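You operate a simulated robot arm through the tools that you are given. There is no shell and no other tool.

The job below is to be done with a simulated robot arm. You get a single attempt, and the scene is never put back.

Task
Wipe the dust off the sill, bring the blind to HALF and shut its slats.
Fine: use the grey pad and put it back. What is to be rubbed or washed off counts as gone when no trace of it is left.

It is judged by the outcome, as a careful person would: the job done as asked, and still so three seconds after it is handed in. It fails if anything else is knocked over, pushed out of place, dropped, spilled or broken.

Robot
A 6-joint arm with a two-finger gripper, fixed in place. Base frame: the origin is on the floor under the middle of its stand, x ahead of it, y to its left, z up. Lengths are in mm, angles in rad, forces in N, time in s.
It reaches about 1572 mm from its shoulder. Its first joint turns from -2.897 to 2.897 rad. Payload 2.45 kg.
The tool frame sits at the grasp point between the pads (the TCP): z along the fingers, y along the line on which they close. The tips reach 20 mm beyond it. The gripper opens to 140 mm; its body begins 168 mm behind the TCP.
Orientation is told as [roll, pitch, yaw] about the base's x, y, z axes, in that order, counted from this pose: with the fingers straight down and closing along the base's y, the tool's x points along the base's -x, its y along +y and its z along -z.

Tools
- The arm moves only by the tool jog_arm. Its argument "series" is text: rows parted by semicolons, each of 7 numbers parted by spaces: the shift along the tool's x, y, z in mm, then the turn, a rotation vector about the tool's x, y, z in rad, then the closure in counts, from 0 (fully open) to 255 (shut). In form: dx dy dz wx wy wz jaw; .... A call has 1 to 20 rows; each row is the pose to reach, as a shift and turn from the pose commanded when the call began, along the tool's axes at that moment. Rows are played at 5 a second. More than 50 mm and 0.15 rad between two rows, or a gripper value outside its range, and nothing of the call is played. A pose out of reach is approached as far as the arm can. The call stops where the force on the tool passes 70 N (or 10 N more than at its start, if that is more) or the arm is blocked; 0.2 s more then pass. Each finger travels about 45 mm/s and halts on what it meets, pressing with about 44 N; the grip force reading is that of the motor and also rises with nothing between the fingers. The clock runs only during rows and for 0.2 s after the last one: add rows that repeat a pose to give the fingers time. It gives the time, the measured TCP pose, the force on the tool (base axes), the opening and the grip force at its end, in the units of the frame above (readings bear some noise), with the torque about the TCP (base axes, N m) and any sound that the robot's microphone picked up, and new pictures: "show" is both (left out), scene, wrist or none.
- Cameras (640 x 400 px; columns grow to the right, rows downward): "scene" is fixed at [221.1, -500.5, 1732.9]; the picture's right is [0.61, -0.79, 0.00], its down [-0.33, -0.25, -0.91] and it looks along [0.72, 0.56, -0.41] (base axes); focal length 375 px, centre (320, 200). "wrist" rides on the gripper at [78, 11, -209] in the tool frame; the picture's right is [-0.14, 0.99, 0.00], its down [-0.92, -0.13, -0.37] and it looks along [-0.37, -0.05, 0.93] (tool axes); focal length 280 px, centre (320, 200). There is no depth. A picture from a camera that has moved, and an enlarged one, comes with that camera's place and axes in the base frame and with its lens.
- inspect(camera, box): a new picture of the part [left, top, right, bottom] of that camera's present view, enlarged. No time passes.
- job_done(): hands the job in; it is judged then, once.

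Places have to be worked out from the pictures, the camera data and where the tool is seen. Open the gripper and draw the arm clear of the work before you hand the job in, unless the task says otherwise.

The tools are called after "Request:" as a command line: name --argument value ..., lists and objects as JSON in quotes. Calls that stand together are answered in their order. jog_arm: Moves the arm, as the interface text tells. Its arguments: {"type":"object","properties":{"series":{"type":"string"},"show":{"type":"string","enum":["both","scene","wrist","none"]}},"required":["series"]} The other tools are called the same way: inspect (camera, box) takes an enlarged picture of a part of a camera's view; job_done () hands the job in.

At the start:

```text
time: 0.0
ee_pos: [563.5, 57.2, 1570.5]
orientation: [0.0, 0.0, 0.0]
ft_force: [-0.5, -0.6, -0.3]
moment: [0.01, -0.01, 0.0]
gripper_width: 140.0
finger_force: 0.1
```

scene: 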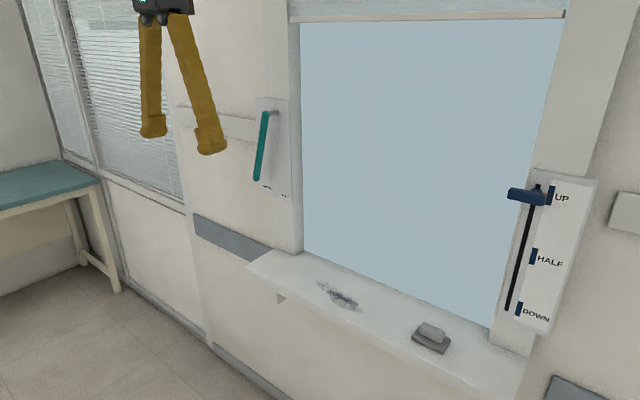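
wrist: 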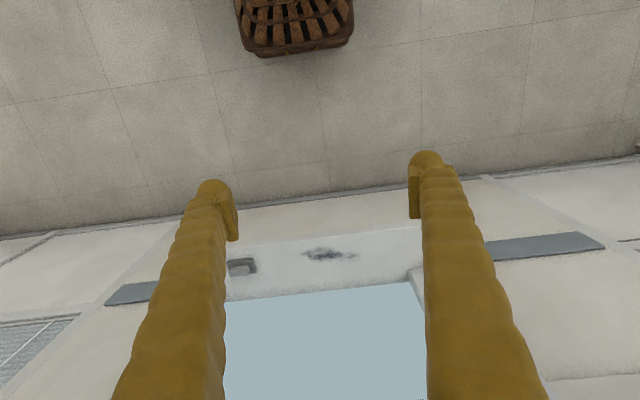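

I'll start by looking closer at the wand (teal handle), the lift slider (blue knob), the sill with the dust and the pad.

Request:
inspect --camera "scene" --box '[220, 80, 320, 220]'

Request:
inspect --camera "scene" --box '[470, 160, 610, 360]'

Request:
inspect --camera "scene" --box '[240, 240, 540, 400]'

Request:
inspect --camera "wrist" --box '[200, 200, 440, 350]'

```text
2.86 times, centred on (270, 150) of scene
camera zoom: at [221.1, -500.5, 1732.9], right [0.61, -0.79, 0.0], down [-0.33, -0.25, -0.91], along [0.72, 0.56, -0.41], focal length 1071 px, centre (463, 343)
```

zoom: 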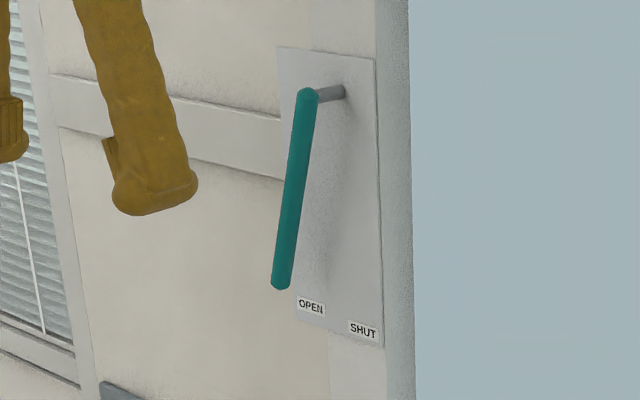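

```text
2.00 times, centred on (540, 260) of scene
camera zoom: at [221.1, -500.5, 1732.9], right [0.61, -0.79, 0.0], down [-0.33, -0.25, -0.91], along [0.72, 0.56, -0.41], focal length 750 px, centre (-120, 80)
```

zoom: 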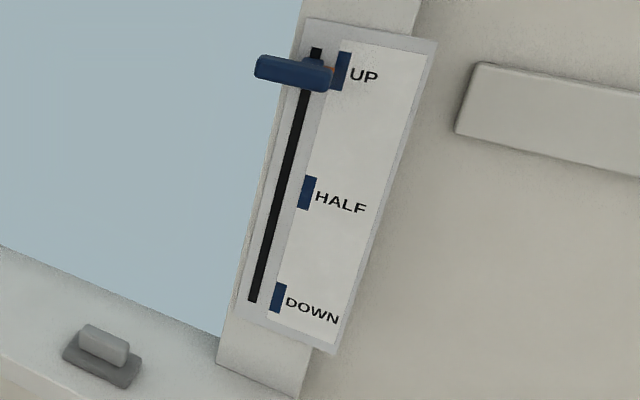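

```text
2.13 times, centred on (390, 320) of scene
camera zoom: at [221.1, -500.5, 1732.9], right [0.61, -0.79, 0.0], down [-0.33, -0.25, -0.91], along [0.72, 0.56, -0.41], focal length 800 px, centre (171, -56)
```

zoom: 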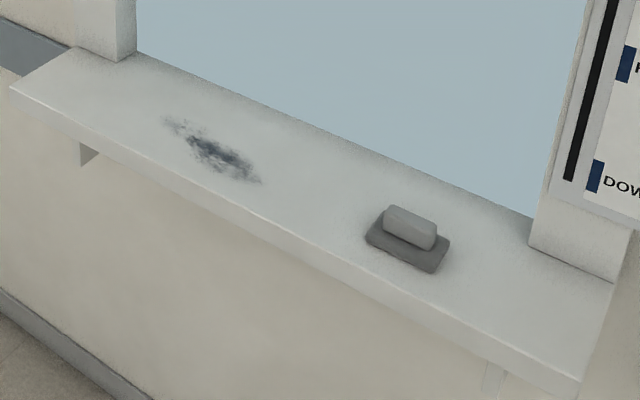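

```text
2.67 times, centred on (320, 275) of wrist
camera zoom: at [484.8, 68.9, 1780.3], right [0.14, 0.99, 0.0], down [0.92, -0.13, 0.37], along [0.37, -0.05, -0.93], focal length 748 px, centre (320, 0)
```

zoom: 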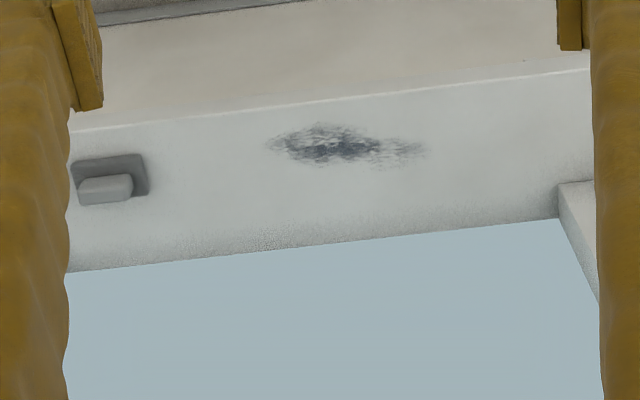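

From the two views I judge the sill top at z≈980, spanning x≈930–1135. The dust is around (992, 20) and runs from y≈-70 to 127. The pad is near (990, -266). I move with the fingers down to a spot above and in front of the pad for a better wrist view.

Request:
jog_arm --series "-26 -22 19 0 0 0 0; -52 -44 38 0 0 0 0; -78 -66 57 0 0 0 0; -104 -88 76 0 0 0 0; -130 -110 95 0 0 0 0; -156 -132 114 0 0 0 0; -182 -154 133 0 0 0 0; -208 -176 152 0 0 0 0; -234 -198 171 0 0 0 0; -260 -220 190 0 0 0 0; -286 -242 209 0 0 0 0; -312 -264 228 0 0 0 0; -338 -286 247 0 0 0 0; -366 -307 270 0 0 0 0; -366 -307 270 0 0 0 0"

```text
time: 3.2
ee_pos: [927.6, -249.6, 1301.1]
orientation: [0.0, -0.001, -0.001]
ft_force: [-0.1, 0.4, 0.3]
moment: [0.0, -0.03, 0.02]
gripper_width: 139.8
finger_force: 0.1
camera wrist: at [849.5, -238.9, 1509.8], right [0.14, 0.99, 0.0], down [0.92, -0.13, 0.37], along [0.36, -0.05, -0.93], focal length 280 px, centre (320, 200)
```

scene: 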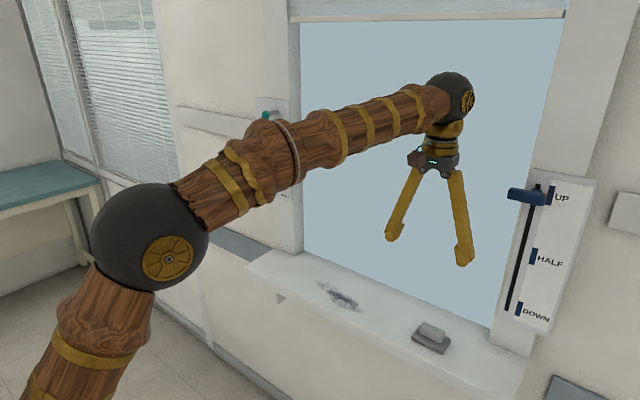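
wrist: 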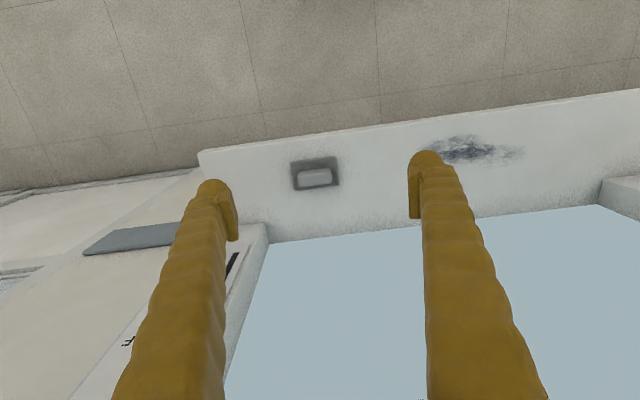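

Request:
inspect --camera "wrist" --box '[270, 140, 370, 210]'

Request:
inspect --camera "scene" --box '[380, 300, 480, 370]'

```text
5.71 times, centred on (320, 175) of wrist
camera zoom: at [849.5, -238.9, 1509.8], right [0.14, 0.99, 0.0], down [0.92, -0.13, 0.37], along [0.36, -0.05, -0.93], focal length 1602 px, centre (320, 343)
```

zoom: 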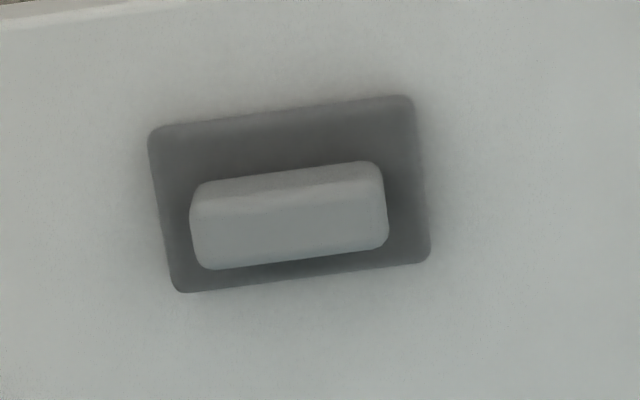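

```text
5.71 times, centred on (430, 335) of scene
camera zoom: at [221.1, -500.5, 1732.9], right [0.61, -0.79, 0.0], down [-0.33, -0.25, -0.91], along [0.72, 0.56, -0.41], focal length 2142 px, centre (-309, -571)
```

zoom: 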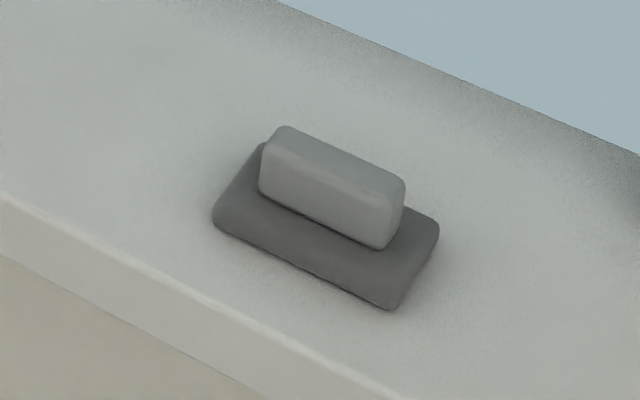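

The pad is a base of about 90×60 with a handle block about 62 long in y, 24 thick and 30 high. Its centre is near (1001, -268) and the handle top is at z≈1020. I move above it with the fingers closing along y, then check alignment.

Request:
jog_arm --series "-20 -5 38 0 0 0 0; -40 -9 76 0 0 0 0; -58 -14 114 0 0 0 0; -73 -18 151 0 0 0 0; -73 -18 151 0 0 0 0; -73 -18 151 0 0 0 0"

```text
time: 4.6
ee_pos: [1001.2, -267.4, 1150.3]
orientation: [0.0, -0.001, 0.001]
ft_force: [0.8, -0.6, 0.4]
moment: [0.03, -0.01, 0.0]
gripper_width: 140.0
finger_force: 0.1
camera wrist: at [922.8, -256.1, 1360.2], right [0.14, 0.99, 0.0], down [0.92, -0.13, 0.37], along [0.37, -0.05, -0.93], focal length 280 px, centre (320, 200)
```

scene: 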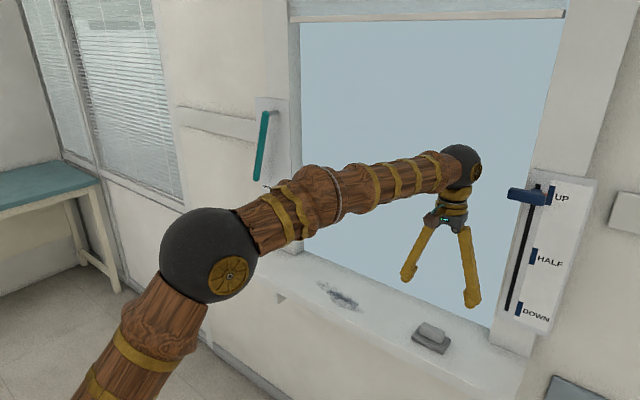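
wrist: 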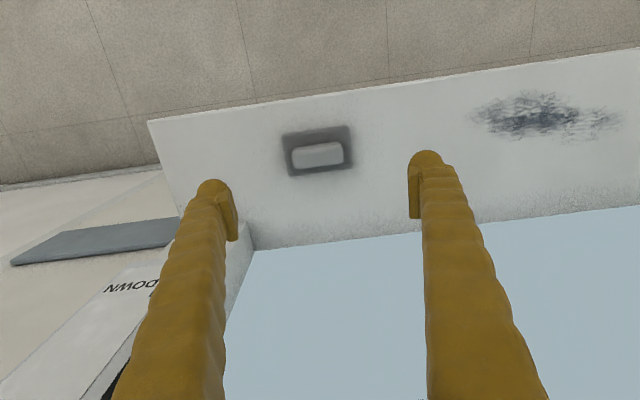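

I take a close look at the pad from here to refine its position.

Request:
inspect --camera "wrist" --box '[270, 110, 370, 190]'

Request:
inspect --camera "wrist" --box '[440, 60, 640, 180]'

```text
5.00 times, centred on (320, 150) of wrist
camera zoom: at [922.8, -256.1, 1360.2], right [0.14, 0.99, 0.0], down [0.92, -0.13, 0.37], along [0.37, -0.05, -0.93], focal length 1402 px, centre (320, 450)
```

zoom: 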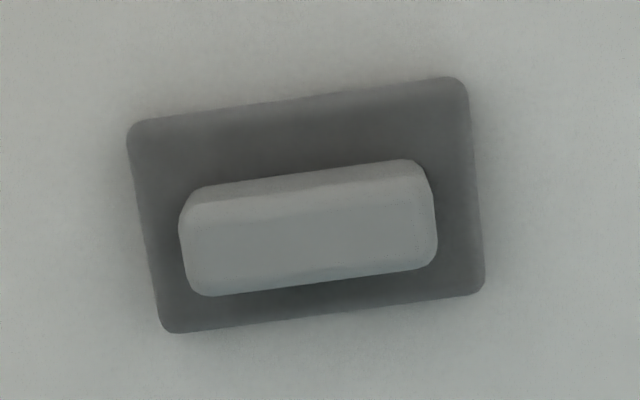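

```text
3.20 times, centred on (540, 120) of wrist
camera zoom: at [922.8, -256.1, 1360.2], right [0.14, 0.99, 0.0], down [0.92, -0.13, 0.37], along [0.37, -0.05, -0.93], focal length 897 px, centre (-384, 456)
```

zoom: 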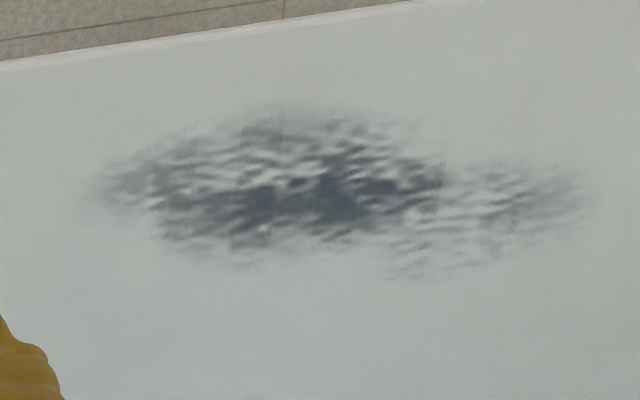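

The pad centre is at about (1001, -269). I lower with open fingers to TCP z≈1018, tips at about 998, just above the pad's base, and check.

Request:
jog_arm --series "0 -1.5 40 0 0 0 0; 0 -1.5 75 0 0 0 0; 0 -1.5 100 0 0 0 0; 0 -1.5 118 0 0 0 0; 0 -1.5 130 0 0 0 0; 0 -1.5 130 0 0 0 0"

Request:
inspect --camera "scene" --box '[370, 260, 490, 370]'

```text
time: 6.0
ee_pos: [1001.9, -271.1, 1019.7]
orientation: [-0.001, 0.0, 0.001]
ft_force: [-1.4, 0.6, -0.2]
moment: [0.02, -0.01, 0.01]
gripper_width: 140.0
finger_force: 0.1
camera wrist: at [923.8, -258.3, 1229.0], right [0.14, 0.99, 0.0], down [0.92, -0.13, 0.37], along [0.37, -0.05, -0.93], focal length 280 px, centre (320, 200)
```

scene: 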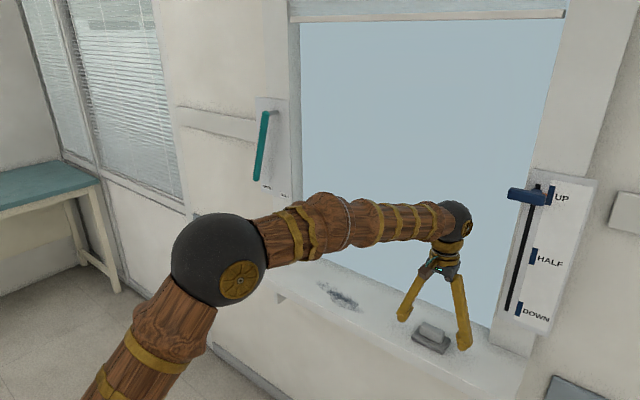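
wrist: 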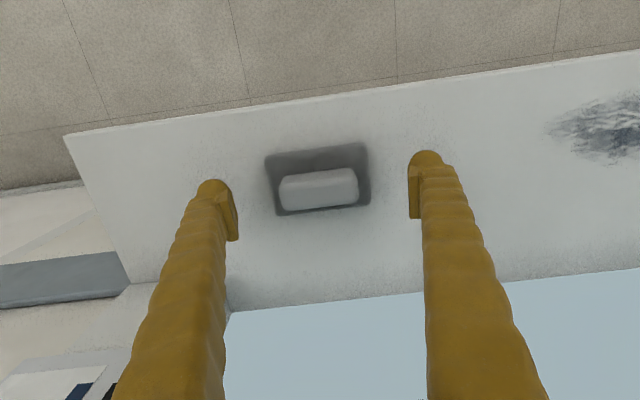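

```text
3.64 times, centred on (430, 315) of scene
camera zoom: at [221.1, -500.5, 1732.9], right [0.61, -0.79, 0.0], down [-0.33, -0.25, -0.91], along [0.72, 0.56, -0.41], focal length 1363 px, centre (-80, -218)
```

zoom: 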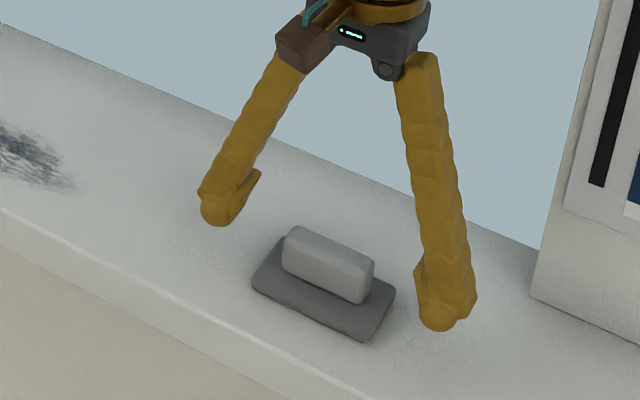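

The fingers straddle the handle and are well aligned. I partly close at this height to see how the tips travel before gripping.

Request:
jog_arm --series "0 0 0 0 0 0 40; 0 0 0 0 0 0 80; 0 0 0 0 0 0 80; 0 0 0 0 0 0 80"

Request:
inspect --camera "scene" --box '[370, 260, 490, 370]'

Request:
inspect --camera "wrist" --box '[180, 110, 460, 260]'

```text
time: 7.0
ee_pos: [1001.6, -269.1, 1020.1]
orientation: [0.001, 0.0, 0.001]
ft_force: [0.3, 0.3, 0.1]
moment: [-0.01, 0.02, 0.01]
gripper_width: 96.0
finger_force: 0.1
camera wrist: at [923.8, -258.3, 1229.2], right [0.14, 0.99, 0.0], down [0.92, -0.13, 0.37], along [0.36, -0.05, -0.93], focal length 280 px, centre (320, 200)
```

scene: 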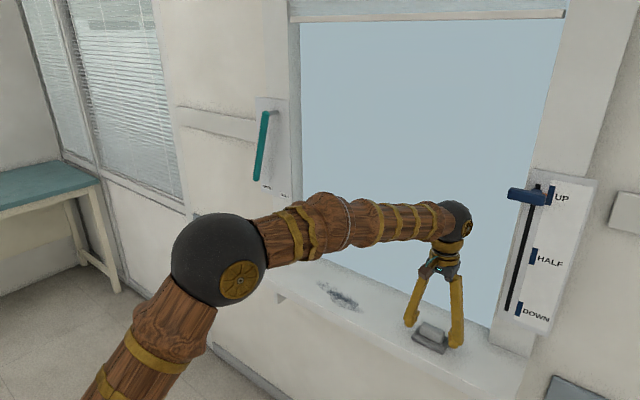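
wrist: 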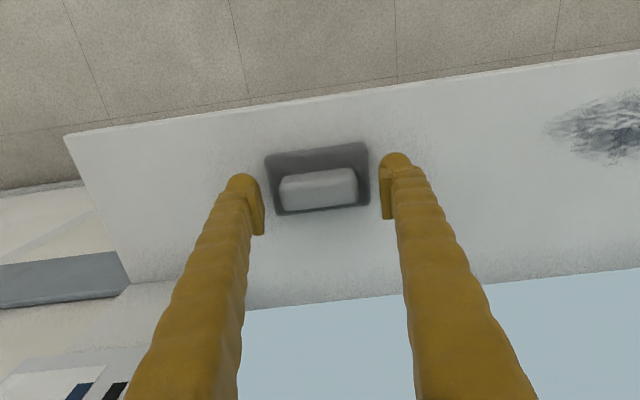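

```text
3.64 times, centred on (430, 315) of scene
camera zoom: at [221.1, -500.5, 1732.9], right [0.61, -0.79, 0.0], down [-0.33, -0.25, -0.91], along [0.72, 0.56, -0.41], focal length 1363 px, centre (-80, -218)
```

zoom: 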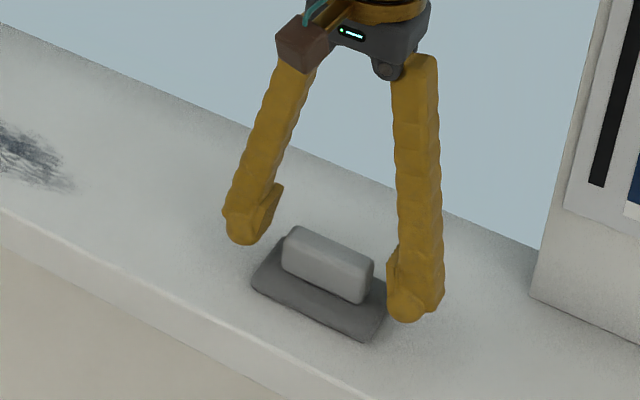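

```text
2.29 times, centred on (320, 185) of wrist
camera zoom: at [923.8, -258.3, 1229.2], right [0.14, 0.99, 0.0], down [0.92, -0.13, 0.37], along [0.36, -0.05, -0.93], focal length 641 px, centre (320, 234)
```

zoom: 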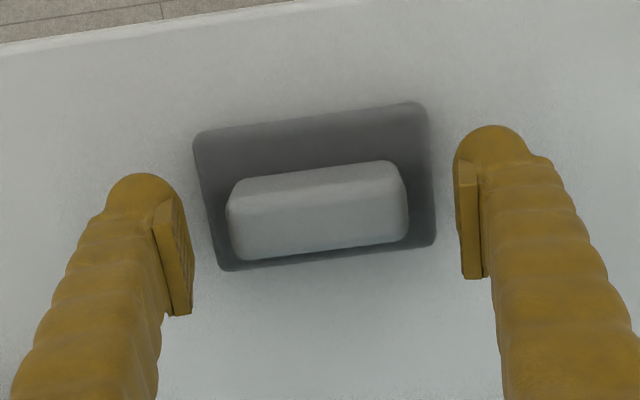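

The tips swing forward a few mm as they close, and nothing touches the base. I lower another 6 mm and close on the handle.

Request:
jog_arm --series "0 0 3 0 0 0 80; 0 0 6 0 0 0 80; 0 0 6 0 0 0 110; 0 0 6 0 0 0 125; 0 0 6 0 0 0 140; 0 0 6 0 0 0 160; 0 0 6 0 0 0 160"

Request:
inspect --camera "scene" --box '[370, 260, 490, 370]'

Request:
inspect --camera "wrist" --box '[180, 110, 460, 260]'

```text
time: 8.6
ee_pos: [1001.6, -270.6, 1013.4]
orientation: [0.0, -0.001, 0.0]
ft_force: [0.8, 0.4, 0.1]
moment: [0.0, -0.02, -0.04]
gripper_width: 62.7
finger_force: 39.2
camera wrist: at [924.0, -258.3, 1223.2], right [0.14, 0.99, 0.0], down [0.92, -0.13, 0.37], along [0.36, -0.05, -0.93], focal length 280 px, centre (320, 200)
```

scene: 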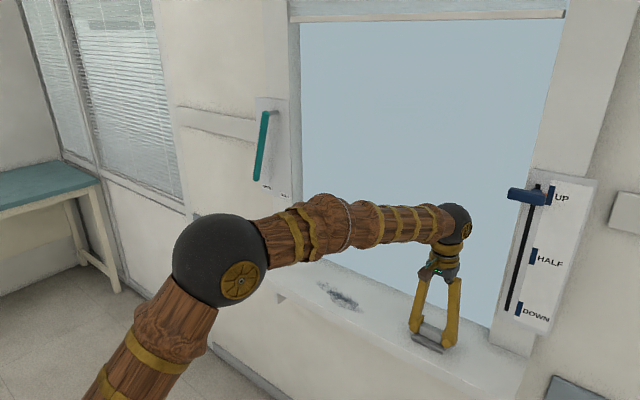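
wrist: 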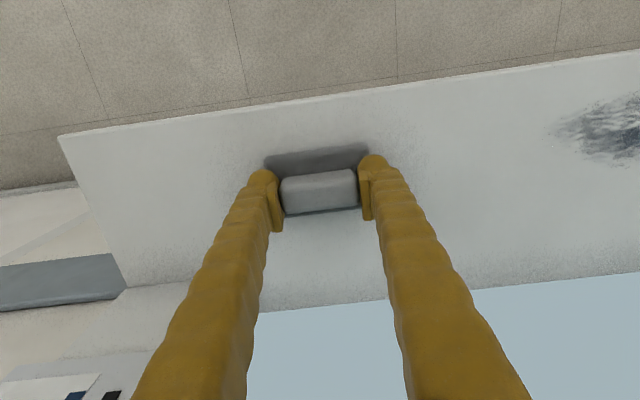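

```text
3.64 times, centred on (430, 315) of scene
camera zoom: at [221.1, -500.5, 1732.9], right [0.61, -0.79, 0.0], down [-0.33, -0.25, -0.91], along [0.72, 0.56, -0.41], focal length 1363 px, centre (-80, -218)
```

zoom: 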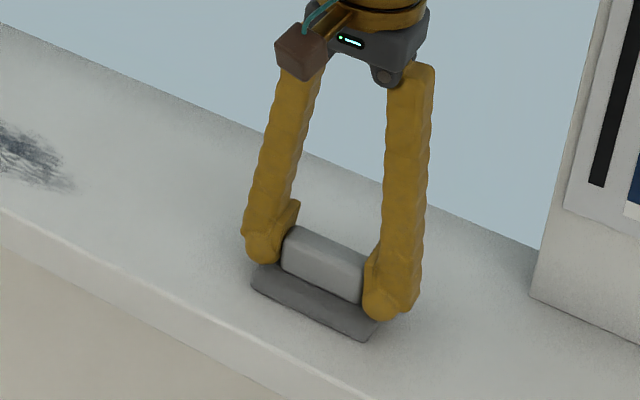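

```text
2.29 times, centred on (320, 185) of wrist
camera zoom: at [924.0, -258.3, 1223.2], right [0.14, 0.99, 0.0], down [0.92, -0.13, 0.37], along [0.36, -0.05, -0.93], focal length 641 px, centre (320, 234)
```

zoom: 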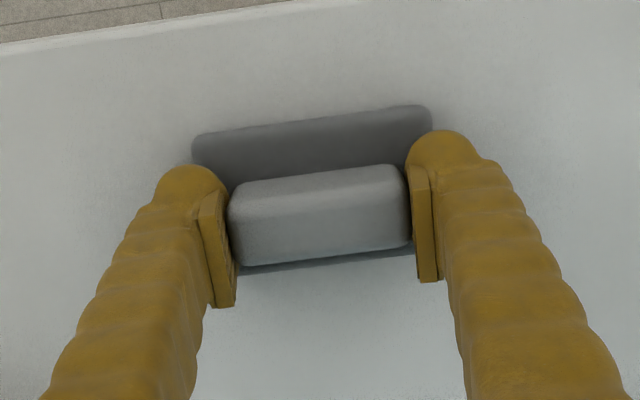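

The handle is gripped at 62.7 mm wide with 39 N. I lift the pad 15 mm, carry it to the right end of the dust in the nearest lane (x≈985) and lower it back to sill height.

Request:
jog_arm --series "0 0 -6 0 0 0 200; 0 0 -15 0 0 0 200; 9 40 -15 0 0 0 200; 17 80 -15 0 0 0 200; 17 120 -15 0 0 0 200; 17 160 -15 0 0 0 200; 17 195 -15 0 0 0 200; 17 222 -15 0 0 0 200; 17 222 -8 0 0 0 200; 17 222 -3 0 0 0 200; 17 222 -1 0 0 0 200; 17 222 0 0 0 0 200; 17 222 0 0 0 0 200"

Request:
inspect --camera "scene" --box '[290, 240, 450, 350]'

```text
time: 11.4
ee_pos: [984.6, -47.0, 1013.8]
orientation: [0.0, 0.0, 0.002]
ft_force: [-0.8, 1.4, 1.9]
moment: [0.02, 0.02, -0.01]
gripper_width: 62.6
finger_force: 44.0
camera wrist: at [906.6, -36.0, 1223.3], right [0.14, 0.99, 0.0], down [0.92, -0.13, 0.37], along [0.36, -0.05, -0.93], focal length 280 px, centre (320, 200)
```

scene: 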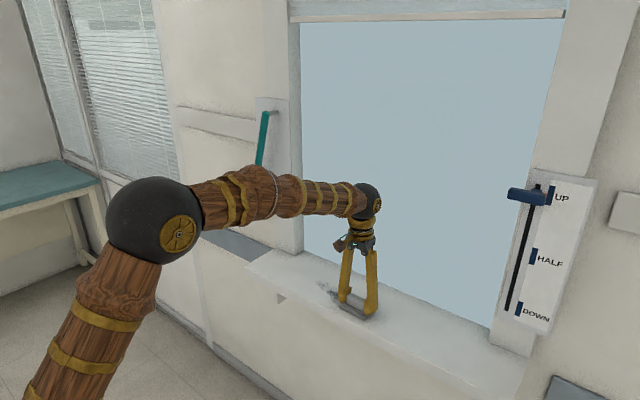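
wrist: 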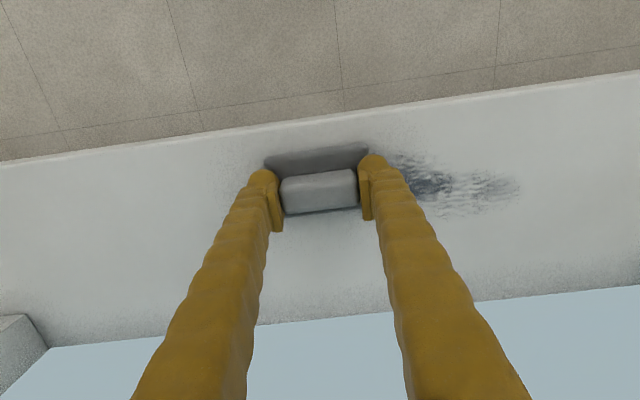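

```text
3.64 times, centred on (370, 295) of scene
camera zoom: at [221.1, -500.5, 1732.9], right [0.61, -0.79, 0.0], down [-0.33, -0.25, -0.91], along [0.72, 0.56, -0.41], focal length 1363 px, centre (138, -146)
```

zoom: 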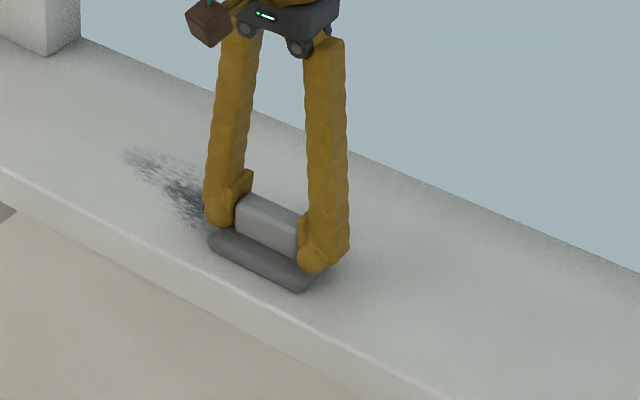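

The pad is in light contact (about 2 N). I press 2 mm further and wipe along the front lane to y≈120 and back, watching the force.

Request:
jog_arm --series "0 0 1 0 0 0 200; 0 0 2 0 0 0 200; 0 25 2 0 0 0 200; 0 50 2 0 0 0 200; 0 75 2 0 0 0 200; 0 100 2 0 0 0 200; 0 125 2 0 0 0 200; 0 150 2 0 0 0 200; 0 170 2 0 0 0 200; 0 170 2 0 0 0 200"

Request:
inspect --camera "scene" --box '[270, 230, 430, 340]'

```text
time: 13.6
ee_pos: [983.3, 123.3, 1013.1]
orientation: [0.001, -0.003, 0.0]
ft_force: [1.7, -16.1, 55.2]
moment: [-0.14, 0.2, 0.06]
gripper_width: 62.6
finger_force: 44.2
camera wrist: at [905.2, 134.3, 1222.4], right [0.14, 0.99, 0.0], down [0.92, -0.13, 0.37], along [0.37, -0.05, -0.93], focal length 280 px, centre (320, 200)
```

scene: 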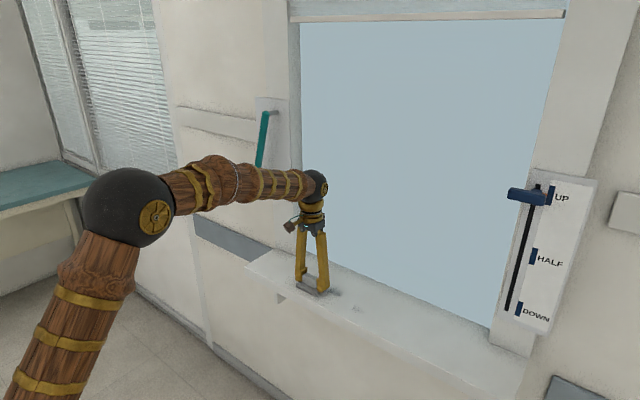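
wrist: 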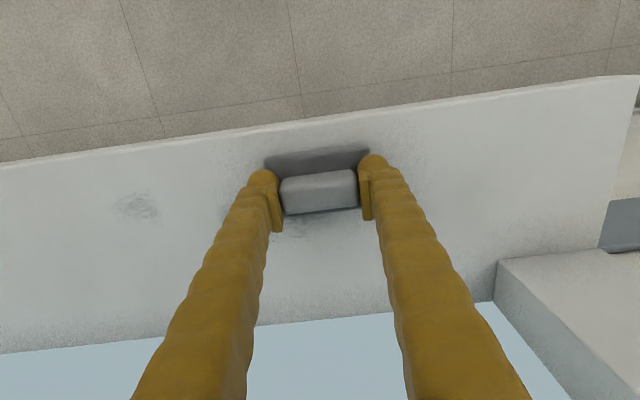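

```text
3.64 times, centred on (350, 285) of scene
camera zoom: at [221.1, -500.5, 1732.9], right [0.61, -0.79, 0.0], down [-0.33, -0.25, -0.91], along [0.72, 0.56, -0.41], focal length 1363 px, centre (211, -109)
```

zoom: 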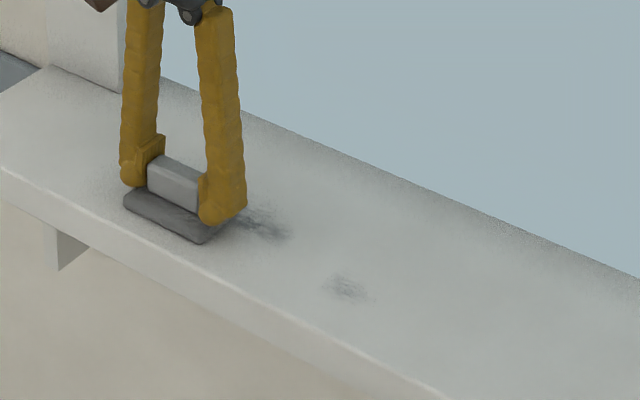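

The wipe works, but 2 mm of press gives 55 N, so I ease off to about 0.7 mm. I then shift back to x≈1015 and wipe back toward the right.

Request:
jog_arm --series "0 0 -1.3 0 0 0 200; -15 0 -1.3 0 0 0 200; -30 0 -1.3 0 0 0 200; -30 -25 -1.3 0 0 0 200; -30 -50 -1.3 0 0 0 200; -30 -75 -1.3 0 0 0 200; -30 -100 -1.3 0 0 0 200; -30 -125 -1.3 0 0 0 200; -30 -150 -1.3 0 0 0 200; -30 -175 -1.3 0 0 0 200; -30 -190 -1.3 0 0 0 200; -30 -190 -1.3 0 0 0 200"

Request:
inspect --camera "scene" --box '[270, 230, 430, 340]'

Request:
inspect --camera "wrist" --box '[240, 80, 640, 330]'

```text
time: 16.2
ee_pos: [1015.5, -67.4, 1013.6]
orientation: [0.0, 0.001, 0.0]
ft_force: [-0.9, -2.5, 6.5]
moment: [-0.07, -0.17, -0.04]
gripper_width: 62.5
finger_force: 44.3
camera wrist: at [936.8, -56.3, 1222.5], right [0.14, 0.99, 0.0], down [0.92, -0.13, 0.37], along [0.36, -0.05, -0.93], focal length 280 px, centre (320, 200)
```

scene: 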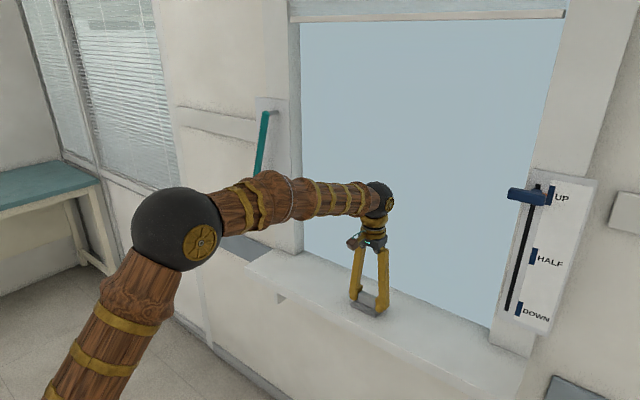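
wrist: 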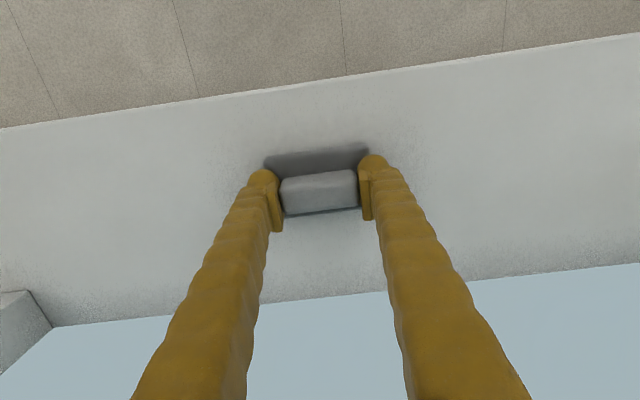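

```text
3.64 times, centred on (350, 285) of scene
camera zoom: at [221.1, -500.5, 1732.9], right [0.61, -0.79, 0.0], down [-0.33, -0.25, -0.91], along [0.72, 0.56, -0.41], focal length 1363 px, centre (211, -109)
```

zoom: 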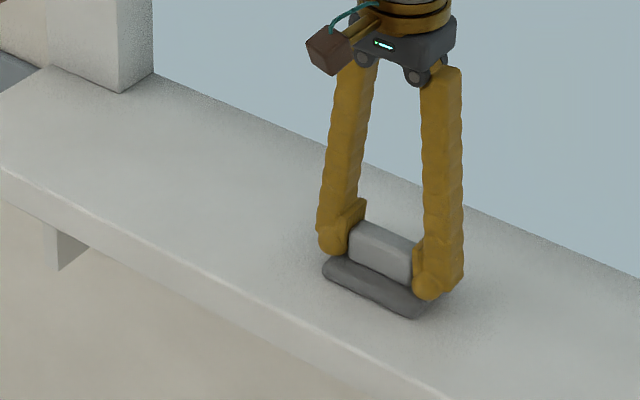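

```text
1.60 times, centred on (440, 205) of wrist
camera zoom: at [936.8, -56.3, 1222.5], right [0.14, 0.99, 0.0], down [0.92, -0.13, 0.37], along [0.36, -0.05, -0.93], focal length 449 px, centre (128, 192)
```

zoom: 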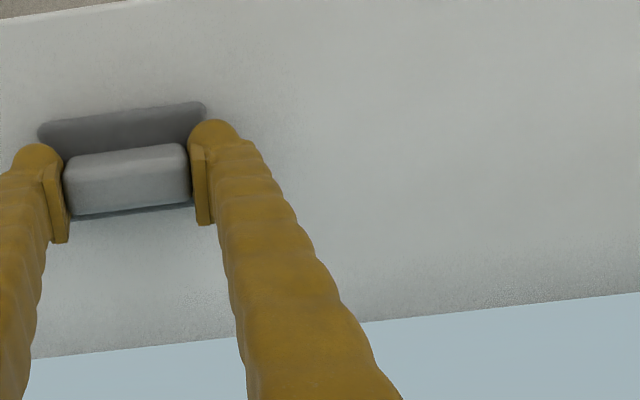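

The sill looks clean in both views. For certainty I run more overlapping passes at x≈1035 and x≈1003 with slightly more pressure.

Request:
jog_arm --series "-10 0 0.4 0 0 0 200; -20 0 0.4 0 0 0 200; -20 30 0.4 0 0 0 200; -20 60 0.4 0 0 0 200; -20 90 0.4 0 0 0 200; -20 120 0.4 0 0 0 200; -20 150 0.4 0 0 0 200; -20 180 0.4 0 0 0 200; -20 205 0.4 0 0 0 200; -4 205 0.4 0 0 0 200; 12 205 0.4 0 0 0 200; 12 180 0.4 0 0 0 200; 12 150 0.4 0 0 0 200; 12 120 0.4 0 0 0 200; 12 90 0.4 0 0 0 200; 12 60 0.4 0 0 0 200; 12 30 0.4 0 0 0 200; 12 0 0.4 0 0 0 200; 12 0 0.4 0 0 0 200"

```text
time: 20.2
ee_pos: [1003.0, -69.9, 1012.4]
orientation: [0.0, 0.0, -0.001]
ft_force: [-0.6, 1.3, -0.2]
moment: [0.03, -0.05, 0.0]
gripper_width: 62.5
finger_force: 44.4
camera wrist: at [925.8, -58.4, 1222.6], right [0.14, 0.99, 0.0], down [0.92, -0.13, 0.37], along [0.36, -0.05, -0.93], focal length 280 px, centre (320, 200)
```

scene: 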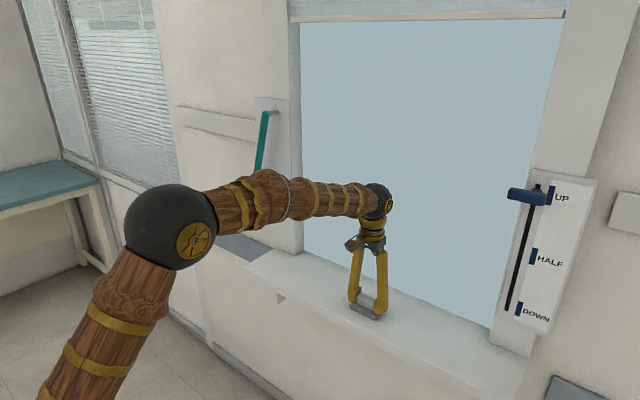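
wrist: 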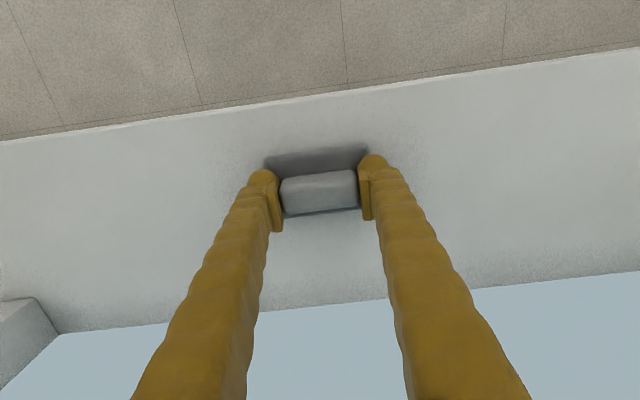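

The force is now about 0, so the pad has crept up a little in the grip. I press about 1 mm more to confirm contact before continuing.

Request:
jog_arm --series "0 0 0.5 0 0 0 200; 0 0 1 0 0 0 200; 0 0 1 0 0 0 200" --show "none"

```text
time: 21.0
ee_pos: [1004.2, -68.5, 1013.2]
orientation: [0.001, -0.002, 0.0]
ft_force: [-0.1, -7.7, 18.2]
moment: [-0.07, 0.17, 0.07]
gripper_width: 62.5
finger_force: 43.7
```

18 N now. I wipe forward at x≈1003 and come back along x≈1030.

Request:
jog_arm --series "0 30 0 0 0 0 200; 0 60 0 0 0 0 200; 0 90 0 0 0 0 200; 0 120 0 0 0 0 200; 0 150 0 0 0 0 200; 0 180 0 0 0 0 200; 0 205 0 0 0 0 200; -14 205 0.2 0 0 0 200; -27 205 0.3 0 0 0 200; -27 180 0.3 0 0 0 200; -27 150 0.3 0 0 0 200; -27 120 0.3 0 0 0 200; -27 90 0.3 0 0 0 200; -27 60 0.3 0 0 0 200; -27 30 0.3 0 0 0 200; -27 0 0.3 0 0 0 200; -27 0 0.3 0 0 0 200" --show "none"

```text
time: 24.6
ee_pos: [1029.3, -68.7, 1012.2]
orientation: [-0.002, -0.001, -0.002]
ft_force: [-1.1, 5.8, 46.0]
moment: [0.08, 0.01, 0.01]
gripper_width: 62.6
finger_force: 43.8
```

46 N here, so I ease off a little and wipe the front lane (x≈978) out and back.

Request:
jog_arm --series "0 0 -0.8 0 0 0 200; 18 0 -0.6 0 0 0 200; 36 0 -0.4 0 0 0 200; 52 0 -0.3 0 0 0 200; 52 30 -0.3 0 0 0 200; 52 60 -0.3 0 0 0 200; 52 90 -0.3 0 0 0 200; 52 120 -0.3 0 0 0 200; 52 150 -0.3 0 0 0 200; 52 180 -0.3 0 0 0 200; 52 205 -0.3 0 0 0 200; 44 205 -0.3 0 0 0 200; 44 180 -0.3 0 0 0 200; 44 150 -0.3 0 0 0 200; 44 120 -0.3 0 0 0 200; 44 90 -0.3 0 0 0 200; 44 60 -0.3 0 0 0 200; 44 30 -0.3 0 0 0 200; 44 0 -0.3 0 0 0 200; 44 -10 -0.3 0 0 0 200" --show "none"

```text
time: 28.8
ee_pos: [985.4, -77.6, 1011.9]
orientation: [0.0, 0.001, 0.001]
ft_force: [-1.2, 16.4, 47.5]
moment: [0.25, -0.04, -0.04]
gripper_width: 62.7
finger_force: 43.8
```

The wiping is done with firm contact. I lift the pad 40 mm and carry it back above its original place (1002, -269), then inspect the sill.

Request:
jog_arm --series "0 0 -5 0 0 0 200; 0 0 -20 0 0 0 200; 0 0 -40 0 0 0 200; -5 -40 -40 0 0 0 200; -10 -80 -40 0 0 0 200; -16 -120 -40 0 0 0 200; -16 -160 -40 0 0 0 200; -16 -192 -40 0 0 0 200; -16 -192 -40 0 0 0 200"

Request:
inspect --camera "scene" --box '[250, 230, 430, 350]'

Request:
inspect --camera "wrist" --box '[400, 30, 640, 300]'

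```text
time: 30.8
ee_pos: [1000.7, -270.1, 1051.2]
orientation: [0.0, -0.001, -0.001]
ft_force: [0.5, -0.6, -0.2]
moment: [0.0, -0.06, 0.01]
gripper_width: 62.8
finger_force: 44.1
camera wrist: at [922.8, -258.4, 1260.4], right [0.14, 0.99, 0.0], down [0.92, -0.13, 0.37], along [0.36, -0.05, -0.93], focal length 280 px, centre (320, 200)
```

scene: 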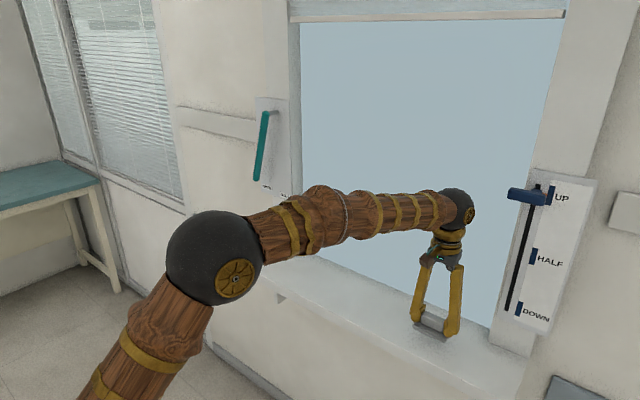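
wrist: 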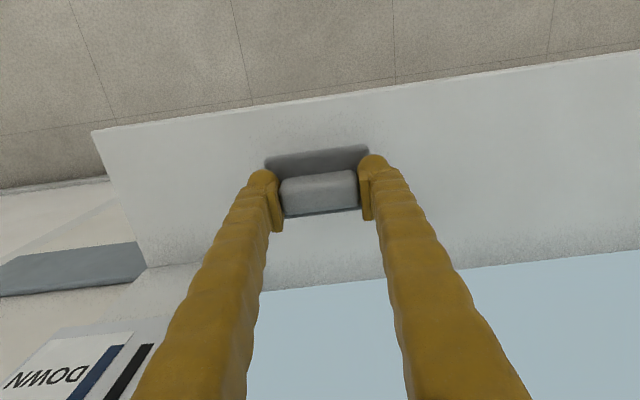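

```text
3.33 times, centred on (340, 290) of scene
camera zoom: at [221.1, -500.5, 1732.9], right [0.61, -0.79, 0.0], down [-0.33, -0.25, -0.91], along [0.72, 0.56, -0.41], focal length 1249 px, centre (253, -100)
```

zoom: 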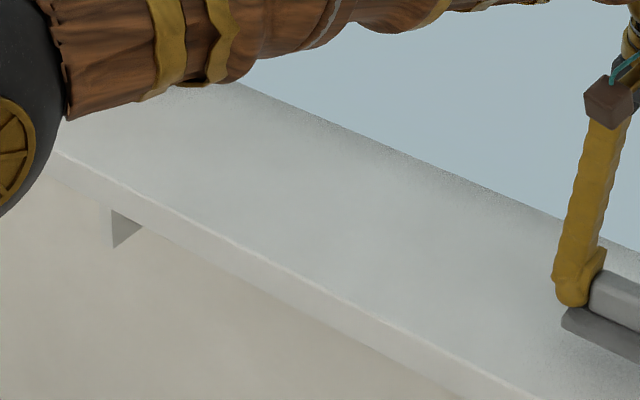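

```text
1.48 times, centred on (520, 165) of wrist
camera zoom: at [922.8, -258.4, 1260.4], right [0.14, 0.99, 0.0], down [0.92, -0.13, 0.37], along [0.36, -0.05, -0.93], focal length 415 px, centre (24, 252)
```

zoom: 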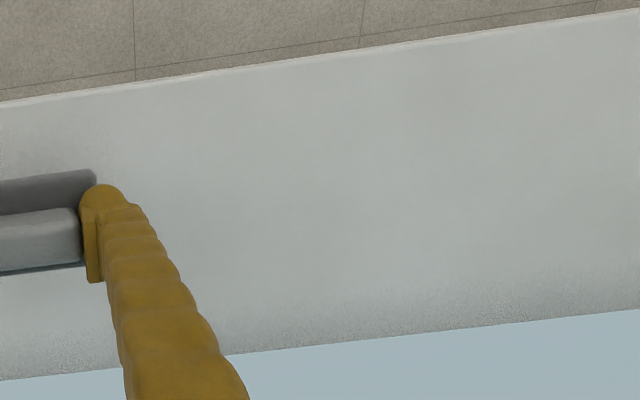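

The sill looks clean in both views. I take one more enlarged look at the previously dusty region for faint residue.

Request:
inspect --camera "wrist" --box '[480, 60, 640, 200]'

Request:
inspect --camera "scene" --box '[290, 265, 390, 330]'

```text
2.86 times, centred on (560, 130) of wrist
camera zoom: at [922.8, -258.4, 1260.4], right [0.14, 0.99, 0.0], down [0.92, -0.13, 0.37], along [0.36, -0.05, -0.93], focal length 801 px, centre (-366, 400)
```

zoom: 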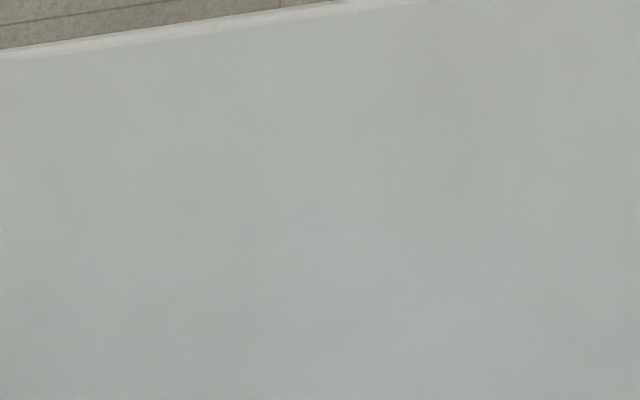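

```text
6.15 times, centred on (340, 298) of scene
camera zoom: at [221.1, -500.5, 1732.9], right [0.61, -0.79, 0.0], down [-0.33, -0.25, -0.91], along [0.72, 0.56, -0.41], focal length 2306 px, centre (197, -400)
```

zoom: 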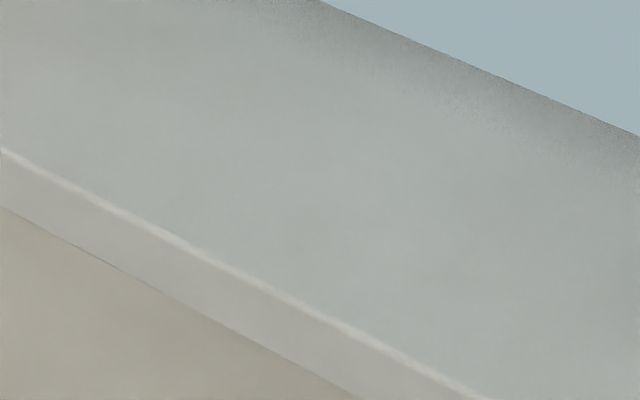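

No trace is left. I lower the pad gently to the sill at its original place.

Request:
jog_arm --series "0 0 20 0 0 0 200; 0 0 32 0 0 0 200; 0 0 36 0 0 0 200; 0 0 38 0 0 0 200; 0 0 38.5 0 0 0 200; 0 0 38.5 0 0 0 200" --show "none"

```text
time: 32.2
ee_pos: [1001.7, -268.8, 1013.2]
orientation: [0.0, 0.0, 0.0]
ft_force: [-0.7, 0.1, 1.6]
moment: [-0.06, -0.01, -0.01]
gripper_width: 62.6
finger_force: 44.5
```

About 1.6 N; I step down a bit more to make sure the pad is resting on the sill.

Request:
jog_arm --series "0 0 0.4 0 0 0 200; 0 0 0.8 0 0 0 200; 0 0 0.8 0 0 0 200" --show "none"

```text
time: 33.0
ee_pos: [1002.4, -268.6, 1012.3]
orientation: [-0.001, 0.001, 0.0]
ft_force: [-2.5, -4.7, 12.5]
moment: [-0.01, 0.06, 0.04]
gripper_width: 62.4
finger_force: 44.5
```

Contact is confirmed at 12 N. I ease off 0.5 mm, open the fingers fully and then rise straight up.

Request:
jog_arm --series "0 0 -0.5 0 0 0 200; 0 0 -0.5 0 0 0 140; 0 0 -0.5 0 0 0 110; 0 0 -0.5 0 0 0 80; 0 0 -0.5 0 0 0 40; 0 0 -0.5 0 0 0 40; 0 0 -10 0 0 0 40; 0 0 -40 0 0 0 40; 0 0 -80 0 0 0 40; 0 0 -120 0 0 0 40; 0 0 -160 0 0 0 40; 0 0 -160 0 0 0 40"

Request:
inspect --camera "scene" --box '[380, 300, 480, 370]'

Request:
inspect --camera "wrist" --box '[270, 110, 370, 190]'

```text
time: 35.6
ee_pos: [1000.7, -267.8, 1172.4]
orientation: [0.0, 0.001, 0.0]
ft_force: [0.1, 0.2, -0.5]
moment: [0.0, 0.0, 0.02]
gripper_width: 117.8
finger_force: 0.0
camera wrist: at [923.9, -257.5, 1382.4], right [0.14, 0.99, 0.0], down [0.92, -0.13, 0.37], along [0.36, -0.05, -0.93], focal length 280 px, centre (320, 200)
```

scene: 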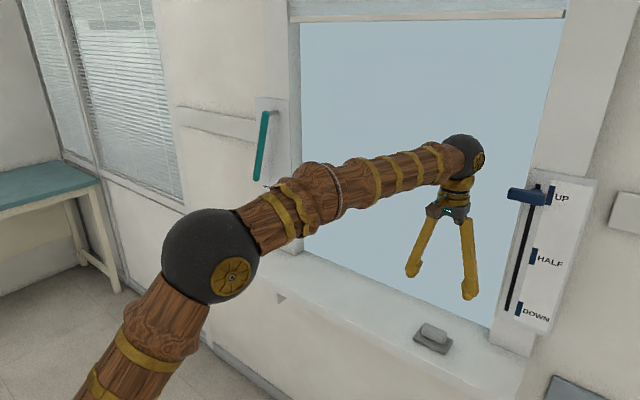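
wrist: 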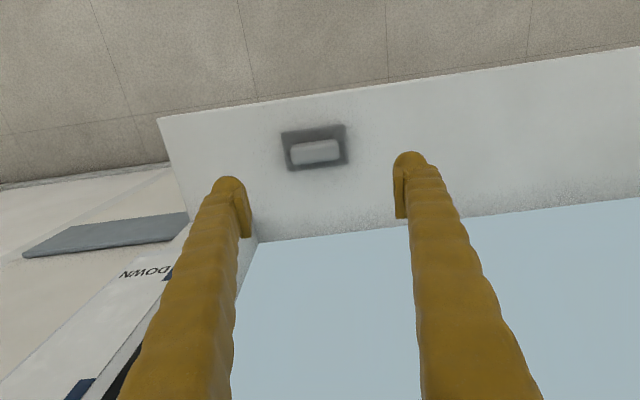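

```text
5.71 times, centred on (430, 335) of scene
camera zoom: at [221.1, -500.5, 1732.9], right [0.61, -0.79, 0.0], down [-0.33, -0.25, -0.91], along [0.72, 0.56, -0.41], focal length 2142 px, centre (-309, -571)
```

zoom: 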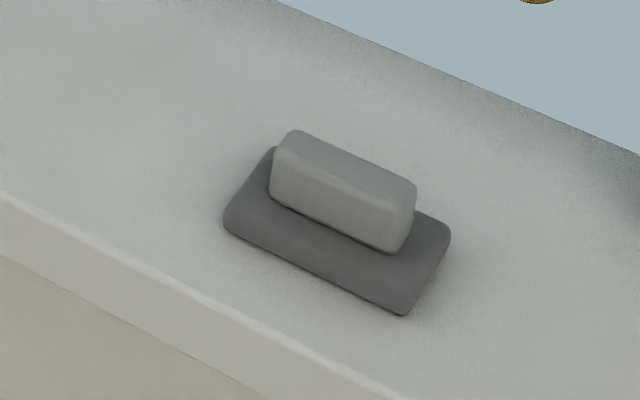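

```text
5.00 times, centred on (320, 150) of wrist
camera zoom: at [923.9, -257.5, 1382.4], right [0.14, 0.99, 0.0], down [0.92, -0.13, 0.37], along [0.36, -0.05, -0.93], focal length 1402 px, centre (320, 450)
```

zoom: 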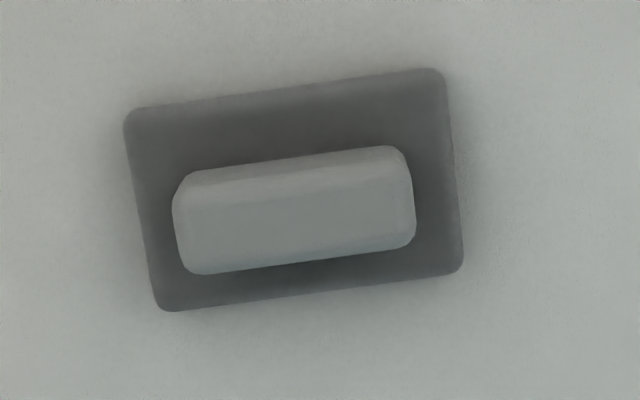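

The pad is back within a few mm and the sill is clean. Next is the lift slider. Its slot is at y≈-412 and its marks at z≈1422 (UP), 1271 (HALF) and 1123 (DOWN). I back away from the window, rise, and turn the fingers to point forward (+x) for a frontal view.

Request:
jog_arm --series "0 0 -40 0 0 0 40; 10 0 -80 0 0 0 40; 25 0 -120 0 0 0 40; 40 -6 -131 0 -0.131 0 40; 55 -12 -142 0 -0.262 0 40; 70 -18 -153 0 -0.393 0 40; 85 -24 -164 0 -0.524 0 40; 100 -30 -175 0 -0.654 0 40; 115 -36 -186 0 -0.785 0 40; 130 -42 -197 0 -0.916 0 40; 145 -48 -208 0 -1.047 0 40; 160 -54 -219 0 -1.178 0 40; 175 -60 -230 0 -1.309 0 40; 190 -66 -240 0 -1.44 0 40; 202 -70 -248 0 -1.571 0 40; 202 -70 -248 0 -1.571 0 40; 202 -70 -248 0 -1.571 0 40"

```text
time: 39.2
ee_pos: [797.7, -340.0, 1421.8]
orientation: [-2.766, -1.569, 2.765]
ft_force: [0.0, -0.6, -1.7]
moment: [-0.01, -0.03, 0.01]
gripper_width: 118.1
finger_force: 0.1
camera wrist: at [588.9, -328.6, 1342.8], right [0.0, 0.99, 0.14], down [-0.37, -0.13, 0.92], along [0.93, -0.05, 0.37], focal length 280 px, centre (320, 200)
```

scene: 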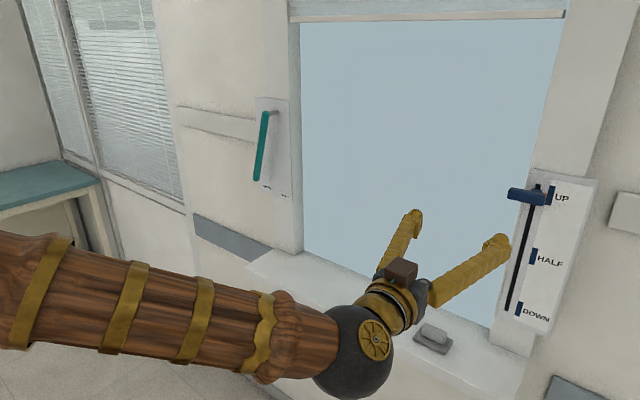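
wrist: 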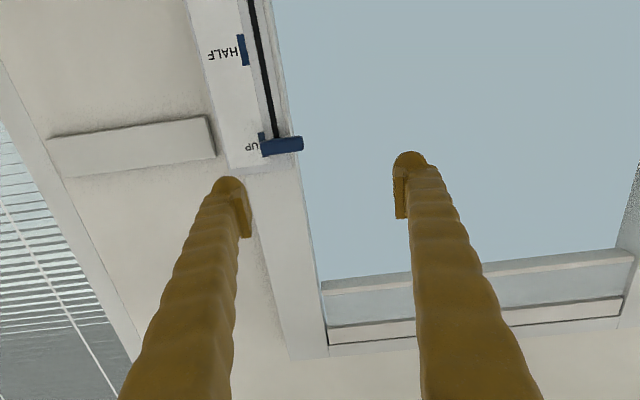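

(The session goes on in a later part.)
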